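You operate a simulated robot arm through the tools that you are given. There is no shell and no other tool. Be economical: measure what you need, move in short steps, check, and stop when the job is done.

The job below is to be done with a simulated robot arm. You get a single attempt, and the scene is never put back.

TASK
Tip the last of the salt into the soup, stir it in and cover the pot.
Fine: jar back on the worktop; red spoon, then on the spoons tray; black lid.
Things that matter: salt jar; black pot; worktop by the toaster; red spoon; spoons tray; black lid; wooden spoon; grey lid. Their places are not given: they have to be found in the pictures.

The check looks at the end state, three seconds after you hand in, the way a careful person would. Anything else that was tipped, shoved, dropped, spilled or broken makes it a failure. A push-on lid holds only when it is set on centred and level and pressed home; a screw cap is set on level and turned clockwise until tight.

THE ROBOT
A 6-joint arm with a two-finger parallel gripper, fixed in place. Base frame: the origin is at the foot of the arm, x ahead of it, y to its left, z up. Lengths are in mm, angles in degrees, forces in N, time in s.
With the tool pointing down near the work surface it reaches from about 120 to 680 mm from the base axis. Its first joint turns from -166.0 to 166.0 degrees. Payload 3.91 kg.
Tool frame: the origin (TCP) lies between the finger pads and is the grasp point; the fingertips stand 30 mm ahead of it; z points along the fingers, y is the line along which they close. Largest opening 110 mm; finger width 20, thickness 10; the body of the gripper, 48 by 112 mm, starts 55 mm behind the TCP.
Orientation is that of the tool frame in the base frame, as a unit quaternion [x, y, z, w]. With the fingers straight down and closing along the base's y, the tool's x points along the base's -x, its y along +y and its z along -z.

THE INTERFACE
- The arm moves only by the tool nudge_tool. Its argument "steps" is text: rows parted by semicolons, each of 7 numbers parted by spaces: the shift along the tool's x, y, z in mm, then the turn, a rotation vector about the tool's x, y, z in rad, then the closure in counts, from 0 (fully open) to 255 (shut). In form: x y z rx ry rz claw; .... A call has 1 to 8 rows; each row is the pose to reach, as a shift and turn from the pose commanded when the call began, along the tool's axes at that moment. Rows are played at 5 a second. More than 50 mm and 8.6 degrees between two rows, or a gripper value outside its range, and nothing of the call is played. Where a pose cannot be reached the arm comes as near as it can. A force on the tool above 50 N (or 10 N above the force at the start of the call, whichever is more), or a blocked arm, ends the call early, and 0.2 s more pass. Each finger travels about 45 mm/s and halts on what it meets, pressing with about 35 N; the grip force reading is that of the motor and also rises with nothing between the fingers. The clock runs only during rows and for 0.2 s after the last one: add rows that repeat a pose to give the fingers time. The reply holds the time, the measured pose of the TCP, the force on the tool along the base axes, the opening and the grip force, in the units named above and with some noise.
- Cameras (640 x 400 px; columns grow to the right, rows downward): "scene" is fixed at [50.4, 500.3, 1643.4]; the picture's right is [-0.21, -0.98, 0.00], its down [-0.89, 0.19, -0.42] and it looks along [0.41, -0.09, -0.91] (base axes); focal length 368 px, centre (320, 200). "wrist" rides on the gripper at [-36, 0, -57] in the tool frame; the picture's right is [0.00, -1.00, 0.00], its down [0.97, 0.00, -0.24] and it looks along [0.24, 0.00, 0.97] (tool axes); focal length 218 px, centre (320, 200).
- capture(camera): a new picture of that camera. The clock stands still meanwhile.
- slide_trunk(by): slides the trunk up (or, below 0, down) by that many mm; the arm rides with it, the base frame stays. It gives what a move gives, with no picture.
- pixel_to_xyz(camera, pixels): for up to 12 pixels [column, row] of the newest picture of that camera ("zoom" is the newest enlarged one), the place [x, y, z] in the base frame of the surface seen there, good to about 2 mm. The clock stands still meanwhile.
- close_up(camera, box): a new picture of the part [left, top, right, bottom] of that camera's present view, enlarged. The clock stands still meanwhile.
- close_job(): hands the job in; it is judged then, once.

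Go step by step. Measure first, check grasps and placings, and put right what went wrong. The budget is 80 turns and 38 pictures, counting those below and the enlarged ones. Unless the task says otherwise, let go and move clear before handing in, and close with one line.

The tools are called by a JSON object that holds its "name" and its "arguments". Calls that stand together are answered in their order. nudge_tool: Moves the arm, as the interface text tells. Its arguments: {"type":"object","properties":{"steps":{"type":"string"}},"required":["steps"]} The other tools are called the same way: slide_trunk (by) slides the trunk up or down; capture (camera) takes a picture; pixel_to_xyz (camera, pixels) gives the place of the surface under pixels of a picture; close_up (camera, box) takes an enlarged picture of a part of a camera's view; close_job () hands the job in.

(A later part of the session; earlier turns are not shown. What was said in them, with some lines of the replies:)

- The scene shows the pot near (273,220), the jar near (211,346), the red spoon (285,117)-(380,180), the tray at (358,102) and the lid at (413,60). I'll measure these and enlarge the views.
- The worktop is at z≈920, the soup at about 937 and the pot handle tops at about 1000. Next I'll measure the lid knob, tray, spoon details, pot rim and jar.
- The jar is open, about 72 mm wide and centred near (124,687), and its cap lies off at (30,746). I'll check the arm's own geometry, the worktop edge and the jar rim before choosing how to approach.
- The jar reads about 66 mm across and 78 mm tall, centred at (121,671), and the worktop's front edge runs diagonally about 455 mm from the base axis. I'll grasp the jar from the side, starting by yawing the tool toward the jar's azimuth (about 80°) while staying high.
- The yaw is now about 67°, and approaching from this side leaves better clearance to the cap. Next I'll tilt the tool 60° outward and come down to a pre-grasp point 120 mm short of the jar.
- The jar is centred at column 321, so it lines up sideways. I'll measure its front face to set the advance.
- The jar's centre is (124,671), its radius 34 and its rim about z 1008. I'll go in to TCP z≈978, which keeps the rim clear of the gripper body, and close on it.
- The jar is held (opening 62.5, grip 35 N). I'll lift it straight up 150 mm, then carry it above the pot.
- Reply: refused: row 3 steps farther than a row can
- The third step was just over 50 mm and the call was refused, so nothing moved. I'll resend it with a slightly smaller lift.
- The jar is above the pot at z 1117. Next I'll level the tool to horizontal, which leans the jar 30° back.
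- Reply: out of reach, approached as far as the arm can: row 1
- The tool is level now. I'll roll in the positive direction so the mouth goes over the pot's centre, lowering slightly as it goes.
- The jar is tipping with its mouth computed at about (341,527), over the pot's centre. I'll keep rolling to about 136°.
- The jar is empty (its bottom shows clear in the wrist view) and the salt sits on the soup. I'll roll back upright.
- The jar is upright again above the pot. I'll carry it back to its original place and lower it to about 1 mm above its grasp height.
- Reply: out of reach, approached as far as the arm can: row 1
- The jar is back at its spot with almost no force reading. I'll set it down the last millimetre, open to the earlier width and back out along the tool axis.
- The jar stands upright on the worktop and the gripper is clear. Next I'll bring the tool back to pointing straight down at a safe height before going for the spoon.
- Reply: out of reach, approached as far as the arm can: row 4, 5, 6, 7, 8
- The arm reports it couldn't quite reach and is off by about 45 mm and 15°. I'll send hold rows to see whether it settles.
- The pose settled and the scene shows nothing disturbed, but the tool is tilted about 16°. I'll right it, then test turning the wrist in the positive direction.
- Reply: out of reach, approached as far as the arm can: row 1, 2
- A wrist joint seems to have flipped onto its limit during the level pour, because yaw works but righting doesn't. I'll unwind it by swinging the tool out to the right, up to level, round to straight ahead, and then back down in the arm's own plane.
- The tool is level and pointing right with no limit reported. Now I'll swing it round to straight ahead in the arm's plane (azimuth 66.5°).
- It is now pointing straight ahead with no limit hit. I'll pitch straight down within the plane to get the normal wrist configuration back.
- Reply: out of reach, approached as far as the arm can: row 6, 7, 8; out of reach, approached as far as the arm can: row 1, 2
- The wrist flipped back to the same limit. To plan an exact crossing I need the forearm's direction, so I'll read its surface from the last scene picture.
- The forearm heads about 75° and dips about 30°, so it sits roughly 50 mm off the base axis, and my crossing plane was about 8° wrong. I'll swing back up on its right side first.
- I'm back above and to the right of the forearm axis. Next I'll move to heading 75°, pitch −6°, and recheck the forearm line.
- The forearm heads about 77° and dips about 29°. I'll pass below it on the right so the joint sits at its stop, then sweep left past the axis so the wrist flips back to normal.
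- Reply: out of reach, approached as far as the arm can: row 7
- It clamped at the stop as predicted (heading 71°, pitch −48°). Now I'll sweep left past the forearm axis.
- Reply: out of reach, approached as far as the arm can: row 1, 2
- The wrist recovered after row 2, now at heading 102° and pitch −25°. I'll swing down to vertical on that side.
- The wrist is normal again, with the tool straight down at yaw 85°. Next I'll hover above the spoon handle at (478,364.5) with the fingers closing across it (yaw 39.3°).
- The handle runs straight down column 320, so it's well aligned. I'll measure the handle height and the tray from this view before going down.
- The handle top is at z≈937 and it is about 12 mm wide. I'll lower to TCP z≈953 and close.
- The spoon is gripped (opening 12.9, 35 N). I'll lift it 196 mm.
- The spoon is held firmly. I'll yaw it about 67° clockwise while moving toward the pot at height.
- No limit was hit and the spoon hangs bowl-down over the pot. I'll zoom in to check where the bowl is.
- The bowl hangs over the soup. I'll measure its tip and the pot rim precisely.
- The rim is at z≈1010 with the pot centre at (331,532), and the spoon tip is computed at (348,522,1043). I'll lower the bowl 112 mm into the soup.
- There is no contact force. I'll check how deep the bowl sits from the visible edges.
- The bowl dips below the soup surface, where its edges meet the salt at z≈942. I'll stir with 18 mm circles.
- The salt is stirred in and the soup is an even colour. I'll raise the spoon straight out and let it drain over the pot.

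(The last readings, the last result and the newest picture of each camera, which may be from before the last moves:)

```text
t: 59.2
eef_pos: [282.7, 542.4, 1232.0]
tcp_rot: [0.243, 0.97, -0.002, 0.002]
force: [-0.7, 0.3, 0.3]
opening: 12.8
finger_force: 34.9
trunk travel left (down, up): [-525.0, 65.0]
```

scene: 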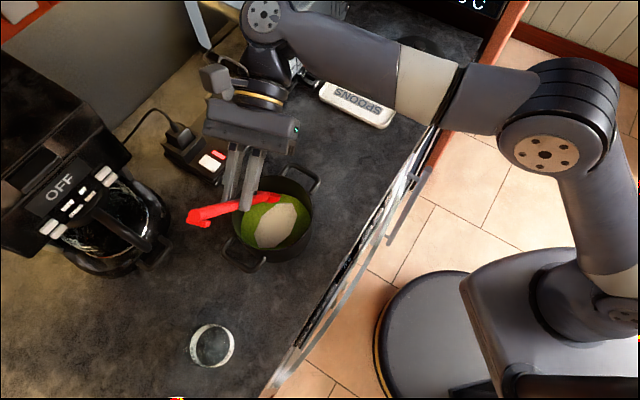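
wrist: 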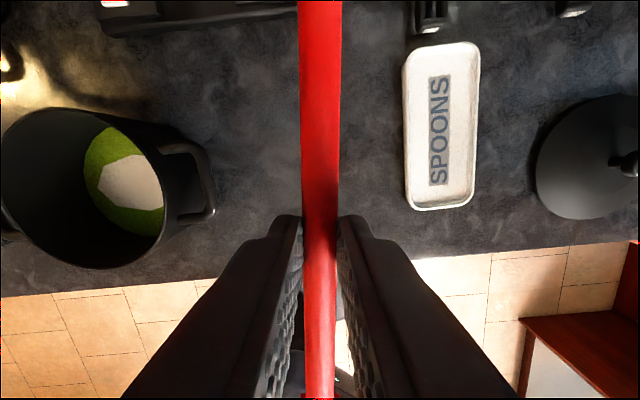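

The spoon is level again. I'll carry it above the tray with the handle at azimuth 5°, so its centre of mass sits over the tray and the tip clears the toaster levers.

{"name": "nudge_tool", "arguments": {"steps": "-46 -14.4 10 0 0 -0.072 255; -92 -28.9 20 0 0 -0.144 255; -138 -43.3 30 0 0 -0.217 255; -184 -57.7 40 0 0 -0.289 255; -230 -72.1 51 0 0 -0.361 255; -276 -86.6 61 0 0 -0.433 255; -322 -101 71 0 0 -0.506 255; -367.7 -115.4 81 0 0 -0.578 255"}}

{"name": "nudge_tool", "arguments": {"steps": "0 0 45 0 0 0 255; 0 0 90 0 0 0 255; 0 0 120 0 0 0 255; 0 0 140 0 0 0 255"}}

{"name": "close_up", "arguments": {"camera": "scene", "box": [280, 20, 480, 145]}}

{"name": "capture", "arguments": {"camera": "wrist"}}

```text
t: 61.0
eef_pos: [553.5, 267.1, 1151.0]
tcp_rot: [-0.045, 0.999, -0.002, 0.0]
force: [0.1, -1.0, -0.9]
opening: 12.7
finger_force: 35.3
trunk travel left (down, up): [-525.0, 65.0]
```

```text
t: 62.0
eef_pos: [553.9, 266.3, 1010.4]
tcp_rot: [-0.044, 0.999, -0.002, 0.0]
force: [-0.5, -0.1, -0.7]
opening: 12.7
finger_force: 35.0
trunk travel left (down, up): [-525.0, 65.0]
```

```text
3.20 times, centred on (380, 82) of scene
```

zoom: 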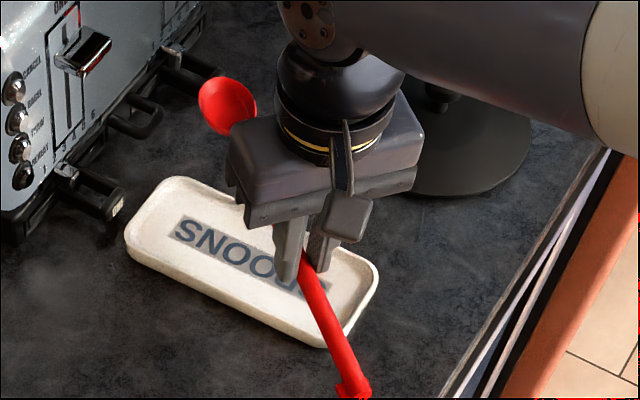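

```text
9 pictures are left
```

wrist: 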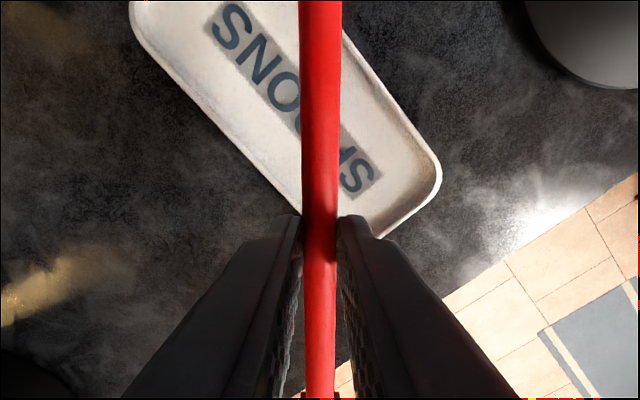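

I'll measure the bowl tip, toaster levers and tray edges in the enlarged view.

{"name": "pixel_to_xyz", "arguments": {"camera": "zoom", "pixels": [[215, 82], [253, 95], [205, 100], [230, 130], [158, 108], [118, 208], [213, 85], [165, 180], [130, 230], [318, 342], [374, 275], [220, 190]]}}

{"name": "pixel_to_xyz", "arguments": {"camera": "wrist", "pixels": [[320, 10], [320, 100], [320, 250], [320, 380], [436, 165], [385, 235], [300, 212], [140, 20], [345, 40]]}}

```text
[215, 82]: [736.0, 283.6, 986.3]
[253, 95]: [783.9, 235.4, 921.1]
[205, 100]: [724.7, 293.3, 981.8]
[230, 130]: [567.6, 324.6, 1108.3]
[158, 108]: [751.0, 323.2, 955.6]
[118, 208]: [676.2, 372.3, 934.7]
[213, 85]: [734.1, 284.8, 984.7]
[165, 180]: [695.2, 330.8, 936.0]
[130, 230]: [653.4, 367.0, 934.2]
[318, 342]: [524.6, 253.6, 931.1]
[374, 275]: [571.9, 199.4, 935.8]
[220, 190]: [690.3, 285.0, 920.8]
```

```text
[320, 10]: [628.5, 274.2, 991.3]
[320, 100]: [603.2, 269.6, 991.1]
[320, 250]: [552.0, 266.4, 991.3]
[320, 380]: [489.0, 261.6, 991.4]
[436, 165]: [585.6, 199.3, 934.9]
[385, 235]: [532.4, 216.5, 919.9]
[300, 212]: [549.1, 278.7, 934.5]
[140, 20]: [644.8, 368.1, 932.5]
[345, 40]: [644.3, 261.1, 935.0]
```

The spoon is level (top at 991 throughout) and will cross the tray rims at x≈540 and x≈650, well either side of its centre of mass. I'll lower until the handle is just on the rims (935) and open.

{"name": "nudge_tool", "arguments": {"steps": "0 0 25 0 0 0 255; 0 0 38 0 0 0 255; 0 0 42 0 0 0 255; 0 0 43.5 0 0 0 255; 0 0 43.5 0 0 0 255; 0 0 43.5 0 0 0 200; 0 0 43.5 0 0 0 200; 0 0 43.5 0 0 0 200"}}

{"name": "nudge_tool", "arguments": {"steps": "0 0 -20 0 0 0 200; 0 0 -60 0 0 0 200; 0 0 -100 0 0 0 200; 0 0 -140 0 0 0 200; 0 0 -180 0 0 0 200"}}

{"name": "capture", "arguments": {"camera": "wrist"}}

```text
t: 63.8
eef_pos: [553.3, 266.4, 967.0]
tcp_rot: [-0.044, 0.999, -0.001, 0.0]
force: [0.1, 0.2, -0.5]
opening: 23.8
finger_force: 0.1
trunk travel left (down, up): [-525.0, 65.0]
```

```text
t: 65.0
eef_pos: [552.1, 267.3, 1148.3]
tcp_rot: [-0.044, 0.999, -0.001, 0.001]
force: [-0.2, -0.8, -1.5]
opening: 23.7
finger_force: 0.0
trunk travel left (down, up): [-525.0, 65.0]
```

```text
8 pictures are left
```

wrist: 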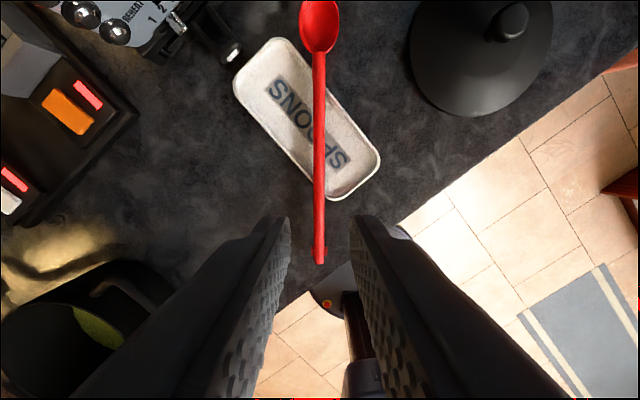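

{"name": "pixel_to_xyz", "arguments": {"camera": "wrist", "pixels": [[319, 60], [319, 120], [319, 180], [319, 255], [320, 5], [320, 35], [511, 20], [500, 25], [525, 20], [511, 8], [511, 36], [480, 80]]}}

```text
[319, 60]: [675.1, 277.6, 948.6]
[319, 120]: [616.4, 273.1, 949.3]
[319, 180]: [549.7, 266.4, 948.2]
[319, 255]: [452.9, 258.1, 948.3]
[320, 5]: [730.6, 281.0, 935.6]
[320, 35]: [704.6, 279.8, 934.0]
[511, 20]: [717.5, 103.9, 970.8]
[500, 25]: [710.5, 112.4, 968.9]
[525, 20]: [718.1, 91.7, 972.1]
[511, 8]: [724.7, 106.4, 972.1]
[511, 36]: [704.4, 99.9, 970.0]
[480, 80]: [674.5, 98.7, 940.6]
```

The spoon rests level across the tray (top at 948 throughout). The lid knob is at (715,102) with its top at z≈972, so I'll test whether a vertical tool reaches above it.

{"name": "nudge_tool", "arguments": {"steps": "-25 -30 5 0 0 -0.01 120; -50 -60 10 0 0 -0.02 120; -74 -89 15 0 0 -0.03 120; -99 -119 20 0 0 -0.04 120; -123 -149 25 0 0 -0.05 120; -148 -178.5 30 0 0 -0.053 120"}}

```text
t: 66.4
eef_pos: [710.8, 102.2, 1114.6]
tcp_rot: [-0.071, 0.997, -0.002, 0.002]
force: [-0.9, -0.7, 0.3]
opening: 57.8
finger_force: 0.0
out of reach, approached as far as the arm can: row 6
trunk travel left (down, up): [-525.0, 65.0]
```

Vertical nearly reaches here, and lower down there should be more reach. I'll descend to z≈1020 and check alignment with the knob.

{"name": "nudge_tool", "arguments": {"steps": "0 0 40 0 0 0 120; -2 0 70 0 0 0 120; -4 -0.6 95 0 0 0 120"}}

{"name": "capture", "arguments": {"camera": "wrist"}}

```text
t: 67.2
eef_pos: [715.5, 101.1, 1017.9]
tcp_rot: [-0.07, 0.998, -0.002, 0.001]
force: [-0.3, 0.3, 0.5]
opening: 58.1
finger_force: 0.1
trunk travel left (down, up): [-525.0, 65.0]
```

```text
7 pictures are left
```

wrist: 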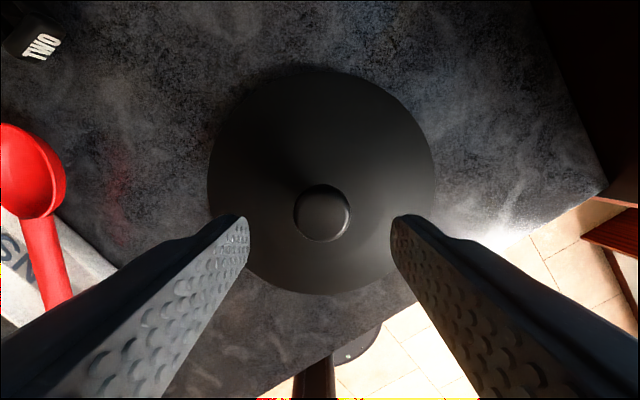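

{"name": "pixel_to_xyz", "arguments": {"camera": "wrist", "pixels": [[321, 213], [300, 213], [343, 213], [321, 190], [321, 235], [321, 245], [321, 250], [320, 75], [210, 180], [432, 180], [320, 292], [280, 215]]}}

```text
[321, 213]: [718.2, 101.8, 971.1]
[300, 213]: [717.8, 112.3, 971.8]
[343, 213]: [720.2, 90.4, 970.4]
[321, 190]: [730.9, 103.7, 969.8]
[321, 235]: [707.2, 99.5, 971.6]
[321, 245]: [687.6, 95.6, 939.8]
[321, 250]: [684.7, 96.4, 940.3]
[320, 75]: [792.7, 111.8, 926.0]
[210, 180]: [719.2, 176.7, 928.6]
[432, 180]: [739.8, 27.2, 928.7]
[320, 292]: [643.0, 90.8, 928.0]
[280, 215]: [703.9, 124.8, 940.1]
```

The lid and knob centre is at (718.5,101.5), and the knob is about 27 mm wide with its top at 972. I'll descend to TCP z≈978 and close on it.

{"name": "nudge_tool", "arguments": {"steps": "-3.3 0 15 0 0 0 120; -3.3 0 30 0 0 0 120; -3.3 0 40 0 0 0 120; -3.3 0 40 0 0 0 120; -3.3 0 40 0 0 0 255; -3.3 0 40 0 0 0 255; -3.3 0 40 0 0 0 255; -3.3 0 40 0 0 0 255"}}

```text
t: 69.0
eef_pos: [718.3, 102.4, 980.1]
tcp_rot: [-0.071, 0.997, -0.002, 0.0]
force: [0.2, 0.8, 0.2]
opening: 29.3
finger_force: 35.3
trunk travel left (down, up): [-525.0, 65.0]
```

The knob is gripped (opening 29.3, 35 N). I'll lift the lid and draw it inward to stay within reach.

{"name": "nudge_tool", "arguments": {"steps": "0 0 -12 0 0 0 255; 0 0 -35 0 0 0 255; 15 0 -65 0 0 0 255; 38 0 -95 0 0 0 255; 60 0 -120 0 0 0 255"}}

{"name": "capture", "arguments": {"camera": "scene"}}

```text
t: 70.2
eef_pos: [659.5, 93.1, 1099.3]
tcp_rot: [-0.07, 0.998, -0.002, -0.001]
force: [0.5, -1.0, -2.5]
opening: 29.0
finger_force: 34.8
trunk travel left (down, up): [-525.0, 65.0]
```

```text
6 pictures are left
```

scene: 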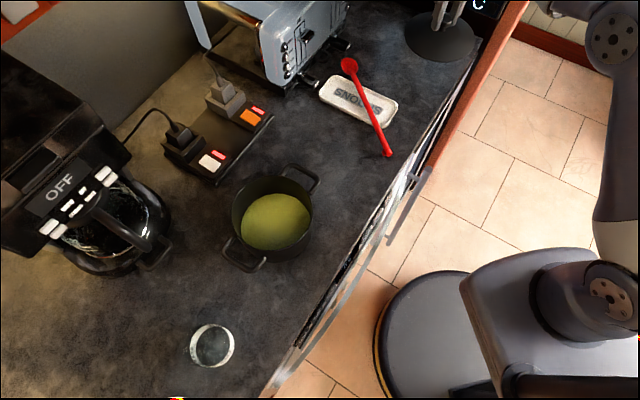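

The lid is held. I'll take fresh pot-rim and lid-level points from this unobstructed view.

{"name": "pixel_to_xyz", "arguments": {"camera": "scene", "pixels": [[258, 180], [272, 177], [290, 182], [302, 193], [311, 210], [311, 225], [300, 248], [234, 215], [236, 230], [246, 246], [270, 257], [240, 195]]}}

{"name": "pixel_to_xyz", "arguments": {"camera": "scene", "pixels": [[408, 38], [472, 45], [440, 58], [415, 50], [465, 55], [455, 30]]}}

```text
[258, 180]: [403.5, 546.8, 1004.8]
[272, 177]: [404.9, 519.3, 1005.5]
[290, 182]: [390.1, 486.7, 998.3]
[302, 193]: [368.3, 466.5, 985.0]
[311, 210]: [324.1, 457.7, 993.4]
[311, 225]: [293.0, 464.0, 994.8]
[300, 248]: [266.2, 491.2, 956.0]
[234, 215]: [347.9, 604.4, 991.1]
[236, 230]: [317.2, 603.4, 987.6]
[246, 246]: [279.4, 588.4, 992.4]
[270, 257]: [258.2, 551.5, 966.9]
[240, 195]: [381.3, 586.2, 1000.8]
```

```text
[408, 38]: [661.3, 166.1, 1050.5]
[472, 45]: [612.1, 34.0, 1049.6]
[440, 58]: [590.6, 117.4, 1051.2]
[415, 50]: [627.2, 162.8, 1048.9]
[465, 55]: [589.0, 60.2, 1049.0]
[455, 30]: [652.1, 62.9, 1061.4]
```

The pot centre fits to (329.5,531) with a radius of about 75.5, and the lid hangs level (edges at 1049–1051). I'll carry it halfway toward the pot.

{"name": "nudge_tool", "arguments": {"steps": "22 40 -2 0 0 -0.073 255; 44 80 -4 0 0 -0.145 255; 66 120 -6 0 0 -0.218 255; 88 160 -8 0 0 -0.29 255; 110 200 -10 0 0 -0.363 255; 132.5 240 -11 0 0 -0.436 255"}}

```text
t: 71.6
eef_pos: [492.6, 314.6, 1108.2]
tcp_rot: [-0.285, 0.958, -0.001, 0.001]
force: [-0.3, -0.7, -1.4]
opening: 29.1
finger_force: 35.2
trunk travel left (down, up): [-525.0, 65.0]
```

Halfway there and still firm. I'll continue to directly above the pot.

{"name": "nudge_tool", "arguments": {"steps": "3 45 0 0 0 -0.073 255; 6 90 0 0 0 -0.145 255; 9 135 0 0 0 -0.218 255; 12.4 180 0 0 0 -0.29 255; 15.5 225 0 0 0 -0.363 255; 18.6 270.7 0 0 0 -0.436 255; 18.6 270.7 0 0 0 -0.436 255"}}

{"name": "close_up", "arguments": {"camera": "scene", "box": [180, 130, 340, 280]}}

```text
t: 73.2
eef_pos: [327.5, 530.1, 1109.9]
tcp_rot: [-0.485, 0.874, -0.002, -0.001]
force: [0.0, 0.3, -2.3]
opening: 28.9
finger_force: 35.2
trunk travel left (down, up): [-525.0, 65.0]
```

```text
2.67 times, centred on (260, 205) of scene
```

zoom: 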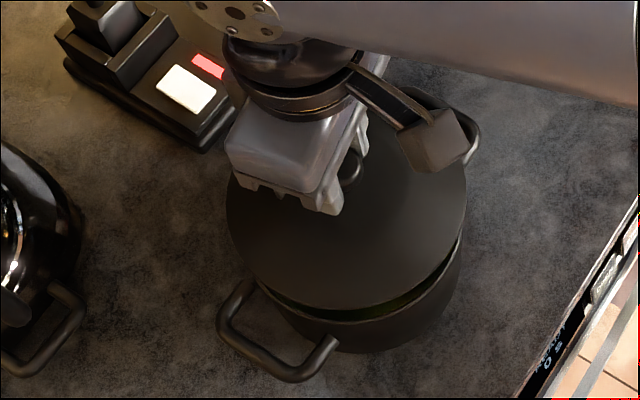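

The lid is above the pot. I'll measure its edge points to find its centre relative to (329.5,531).

{"name": "pixel_to_xyz", "arguments": {"camera": "zoom", "pixels": [[230, 215], [238, 240], [260, 270], [290, 292], [330, 304], [370, 301], [410, 286], [440, 262], [458, 235], [464, 200], [420, 300], [380, 318]]}}

```text
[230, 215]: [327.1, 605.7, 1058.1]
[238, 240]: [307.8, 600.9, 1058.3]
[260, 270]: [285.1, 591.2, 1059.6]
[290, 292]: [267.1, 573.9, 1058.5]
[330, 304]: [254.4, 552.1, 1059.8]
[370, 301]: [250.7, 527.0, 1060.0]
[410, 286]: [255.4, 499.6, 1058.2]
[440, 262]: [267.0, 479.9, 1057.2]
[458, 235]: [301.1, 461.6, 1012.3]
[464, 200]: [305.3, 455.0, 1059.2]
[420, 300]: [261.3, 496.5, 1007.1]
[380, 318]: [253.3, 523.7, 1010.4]
```

The lid centre reads about (326,528.5), so it needs roughly +2.5 mm in x and +2 in y. I'll correct that and lower it gently.

{"name": "nudge_tool", "arguments": {"steps": "-2.9 -0.9 0 0 0 0 255; -2.9 -0.9 18 0 0 0 255; -2.9 -0.9 32 0 0 0 255; -2.9 -0.9 36 0 0 0 255; -2.9 -0.9 36 0 0 0 255"}}

{"name": "close_up", "arguments": {"camera": "scene", "box": [180, 130, 340, 280]}}

```text
t: 74.4
eef_pos: [332.8, 532.4, 1073.1]
tcp_rot: [-0.485, 0.875, -0.001, -0.002]
force: [1.0, 0.8, -1.3]
opening: 29.1
finger_force: 35.1
trunk travel left (down, up): [-525.0, 65.0]
```

```text
2.67 times, centred on (260, 205) of scene
```

zoom: 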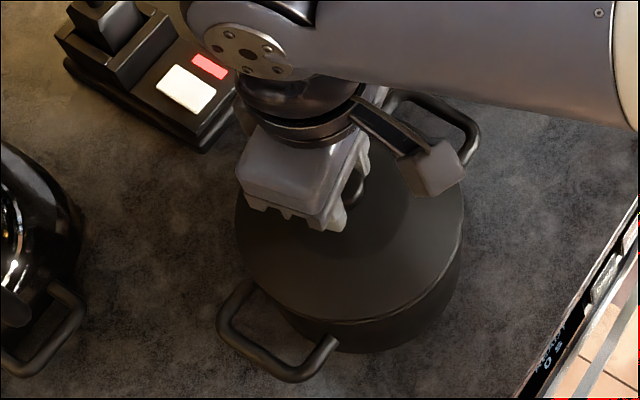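

{"name": "pixel_to_xyz", "arguments": {"camera": "zoom", "pixels": [[240, 235], [250, 265], [272, 293], [300, 311], [335, 319], [375, 315], [410, 301], [440, 275], [456, 245], [461, 215], [400, 312], [340, 325]]}}

```text
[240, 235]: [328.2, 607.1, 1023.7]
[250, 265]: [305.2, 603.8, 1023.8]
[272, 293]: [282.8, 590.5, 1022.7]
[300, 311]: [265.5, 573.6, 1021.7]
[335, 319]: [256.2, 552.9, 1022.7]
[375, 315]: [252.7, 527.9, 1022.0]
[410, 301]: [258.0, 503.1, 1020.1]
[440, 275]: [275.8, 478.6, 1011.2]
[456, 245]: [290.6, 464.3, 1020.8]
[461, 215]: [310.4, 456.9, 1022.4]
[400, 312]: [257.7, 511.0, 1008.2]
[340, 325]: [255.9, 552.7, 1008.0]
```

The lid centre is now about (329,530.8), within about 1 mm of the pot, and its edge is still about 12 mm above the rim. I'll keep lowering in small steps.

{"name": "nudge_tool", "arguments": {"steps": "0 0 4 0 0 0 255; 0 0 7 0 0 0 255; 0 0 9 0 0 0 255; 0 0 10 0 0 0 255; 0 0 11 0 0 0 255; 0 0 11 0 0 0 255"}}

```text
t: 75.8
eef_pos: [331.1, 531.5, 1064.8]
tcp_rot: [-0.485, 0.875, 0.0, 0.001]
force: [2.0, 3.9, 17.4]
opening: 29.1
finger_force: 35.0
trunk travel left (down, up): [-525.0, 65.0]
```

The lid touched at TCP ≈1064 with 17 N. I'll press a little further to see whether it seats.

{"name": "nudge_tool", "arguments": {"steps": "0 0 1 0 0 0 255; 0 0 2 0 0 0 255; 0 0 3 0 0 0 255; 0 0 3 0 0 0 255"}}

{"name": "close_up", "arguments": {"camera": "scene", "box": [180, 130, 340, 280]}}

{"name": "pixel_to_xyz", "arguments": {"camera": "zoom", "pixels": [[240, 240], [250, 269], [272, 297], [300, 315], [335, 323], [375, 319], [410, 305], [440, 279], [456, 249], [461, 219], [380, 330], [320, 335]]}}

```text
t: 76.8
eef_pos: [332.4, 532.5, 1062.4]
tcp_rot: [-0.485, 0.874, 0.0, 0.001]
force: [0.8, 5.4, 31.5]
opening: 29.3
finger_force: 35.3
trunk travel left (down, up): [-525.0, 65.0]
```

```text
2.67 times, centred on (260, 205) of scene
```

zoom: 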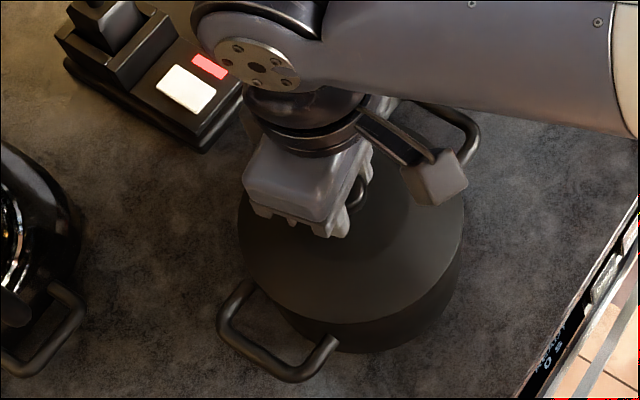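

```text
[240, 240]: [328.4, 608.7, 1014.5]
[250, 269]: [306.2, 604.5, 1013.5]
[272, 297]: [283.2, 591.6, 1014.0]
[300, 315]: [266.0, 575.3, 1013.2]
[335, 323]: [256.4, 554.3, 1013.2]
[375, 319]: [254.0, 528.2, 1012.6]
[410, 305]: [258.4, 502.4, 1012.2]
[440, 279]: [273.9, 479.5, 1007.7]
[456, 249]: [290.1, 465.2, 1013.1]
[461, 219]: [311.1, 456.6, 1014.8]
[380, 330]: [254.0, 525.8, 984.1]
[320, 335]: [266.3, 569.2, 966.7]
```

The lid sits level and flush (edge 1012–1015, right on the rim). I'll give one firmer press, relax, open the fingers and rise clear.

{"name": "nudge_tool", "arguments": {"steps": "0 0 1.5 0 0 0 255; 0 0 2.5 0 0 0 255; 0 0 0 0 0 0 255; 0 0 -4.5 0 0 0 255; 0 0 -4.5 0 0 0 255; 0 0 -4.5 0 0 0 150; 0 0 -4.5 0 0 0 150; 0 0 -4.5 0 0 0 150"}}

{"name": "nudge_tool", "arguments": {"steps": "0 0 -25 0 0 0 150; 0 0 -60 0 0 0 150; 0 0 -100 0 0 0 150; 40 0 -125 0 0 0 150; 80 0 -140 0 0 0 150; 120 0 -150 0 0 0 150"}}

{"name": "capture", "arguments": {"camera": "wrist"}}

{"name": "capture", "arguments": {"camera": "scene"}}

```text
t: 78.6
eef_pos: [333.0, 534.0, 1063.6]
tcp_rot: [-0.486, 0.874, -0.002, -0.001]
force: [-0.1, 0.1, 0.1]
opening: 45.1
finger_force: 0.0
trunk travel left (down, up): [-525.0, 65.0]
```

```text
t: 80.0
eef_pos: [268.0, 430.3, 1213.4]
tcp_rot: [-0.485, 0.875, -0.001, 0.0]
force: [-0.3, -0.3, -0.4]
opening: 45.3
finger_force: 0.0
trunk travel left (down, up): [-525.0, 65.0]
```

```text
2 pictures are left
```

wrist: 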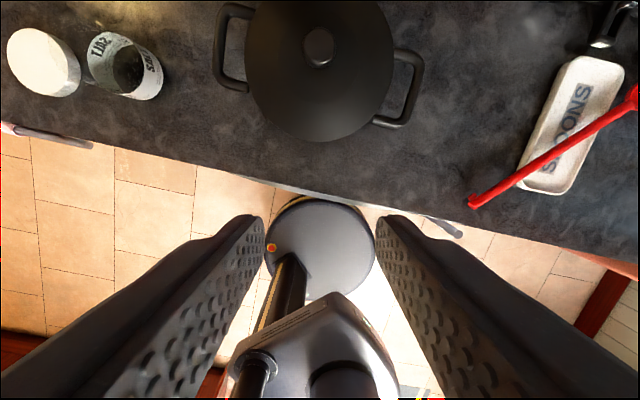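

```text
1 pictures are left
```

scene: 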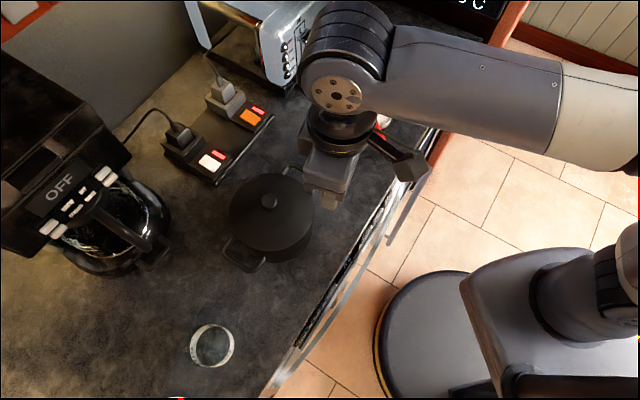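

The lid looks centred on the pot, the jar stands upright, and the spoon is on the tray. One last check that the lid is level.

{"name": "pixel_to_xyz", "arguments": {"camera": "wrist", "pixels": [[319, 45], [255, 60], [385, 60], [320, 130], [270, 105], [370, 105], [270, 10], [370, 10]]}}

{"name": "pixel_to_xyz", "arguments": {"camera": "scene", "pixels": [[235, 215], [245, 238], [272, 251], [300, 235], [309, 215], [270, 177], [245, 188], [290, 182]]}}

```text
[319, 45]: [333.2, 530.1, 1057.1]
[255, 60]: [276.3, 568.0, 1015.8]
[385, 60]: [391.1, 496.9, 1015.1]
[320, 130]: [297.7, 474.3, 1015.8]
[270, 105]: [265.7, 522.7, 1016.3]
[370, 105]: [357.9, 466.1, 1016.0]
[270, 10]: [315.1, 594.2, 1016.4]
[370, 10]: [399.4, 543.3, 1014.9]
```

```text
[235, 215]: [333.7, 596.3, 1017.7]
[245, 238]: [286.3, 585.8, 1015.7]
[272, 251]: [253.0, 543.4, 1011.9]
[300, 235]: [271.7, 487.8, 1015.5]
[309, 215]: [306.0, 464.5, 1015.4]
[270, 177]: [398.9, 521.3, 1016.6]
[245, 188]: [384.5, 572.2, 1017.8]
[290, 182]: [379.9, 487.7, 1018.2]
```

The lid is level all round (edge at 1015–1016) and centred, and the gripper is clear, so I'm handing in.

{"name": "close_job", "arguments": {}}

```text
The job is handed in.
```

The salt is in the soup and stirred in; the empty jar is back where it stood on the worktop, the red spoon lies across the spoons tray, and the black lid sits level on the pot.
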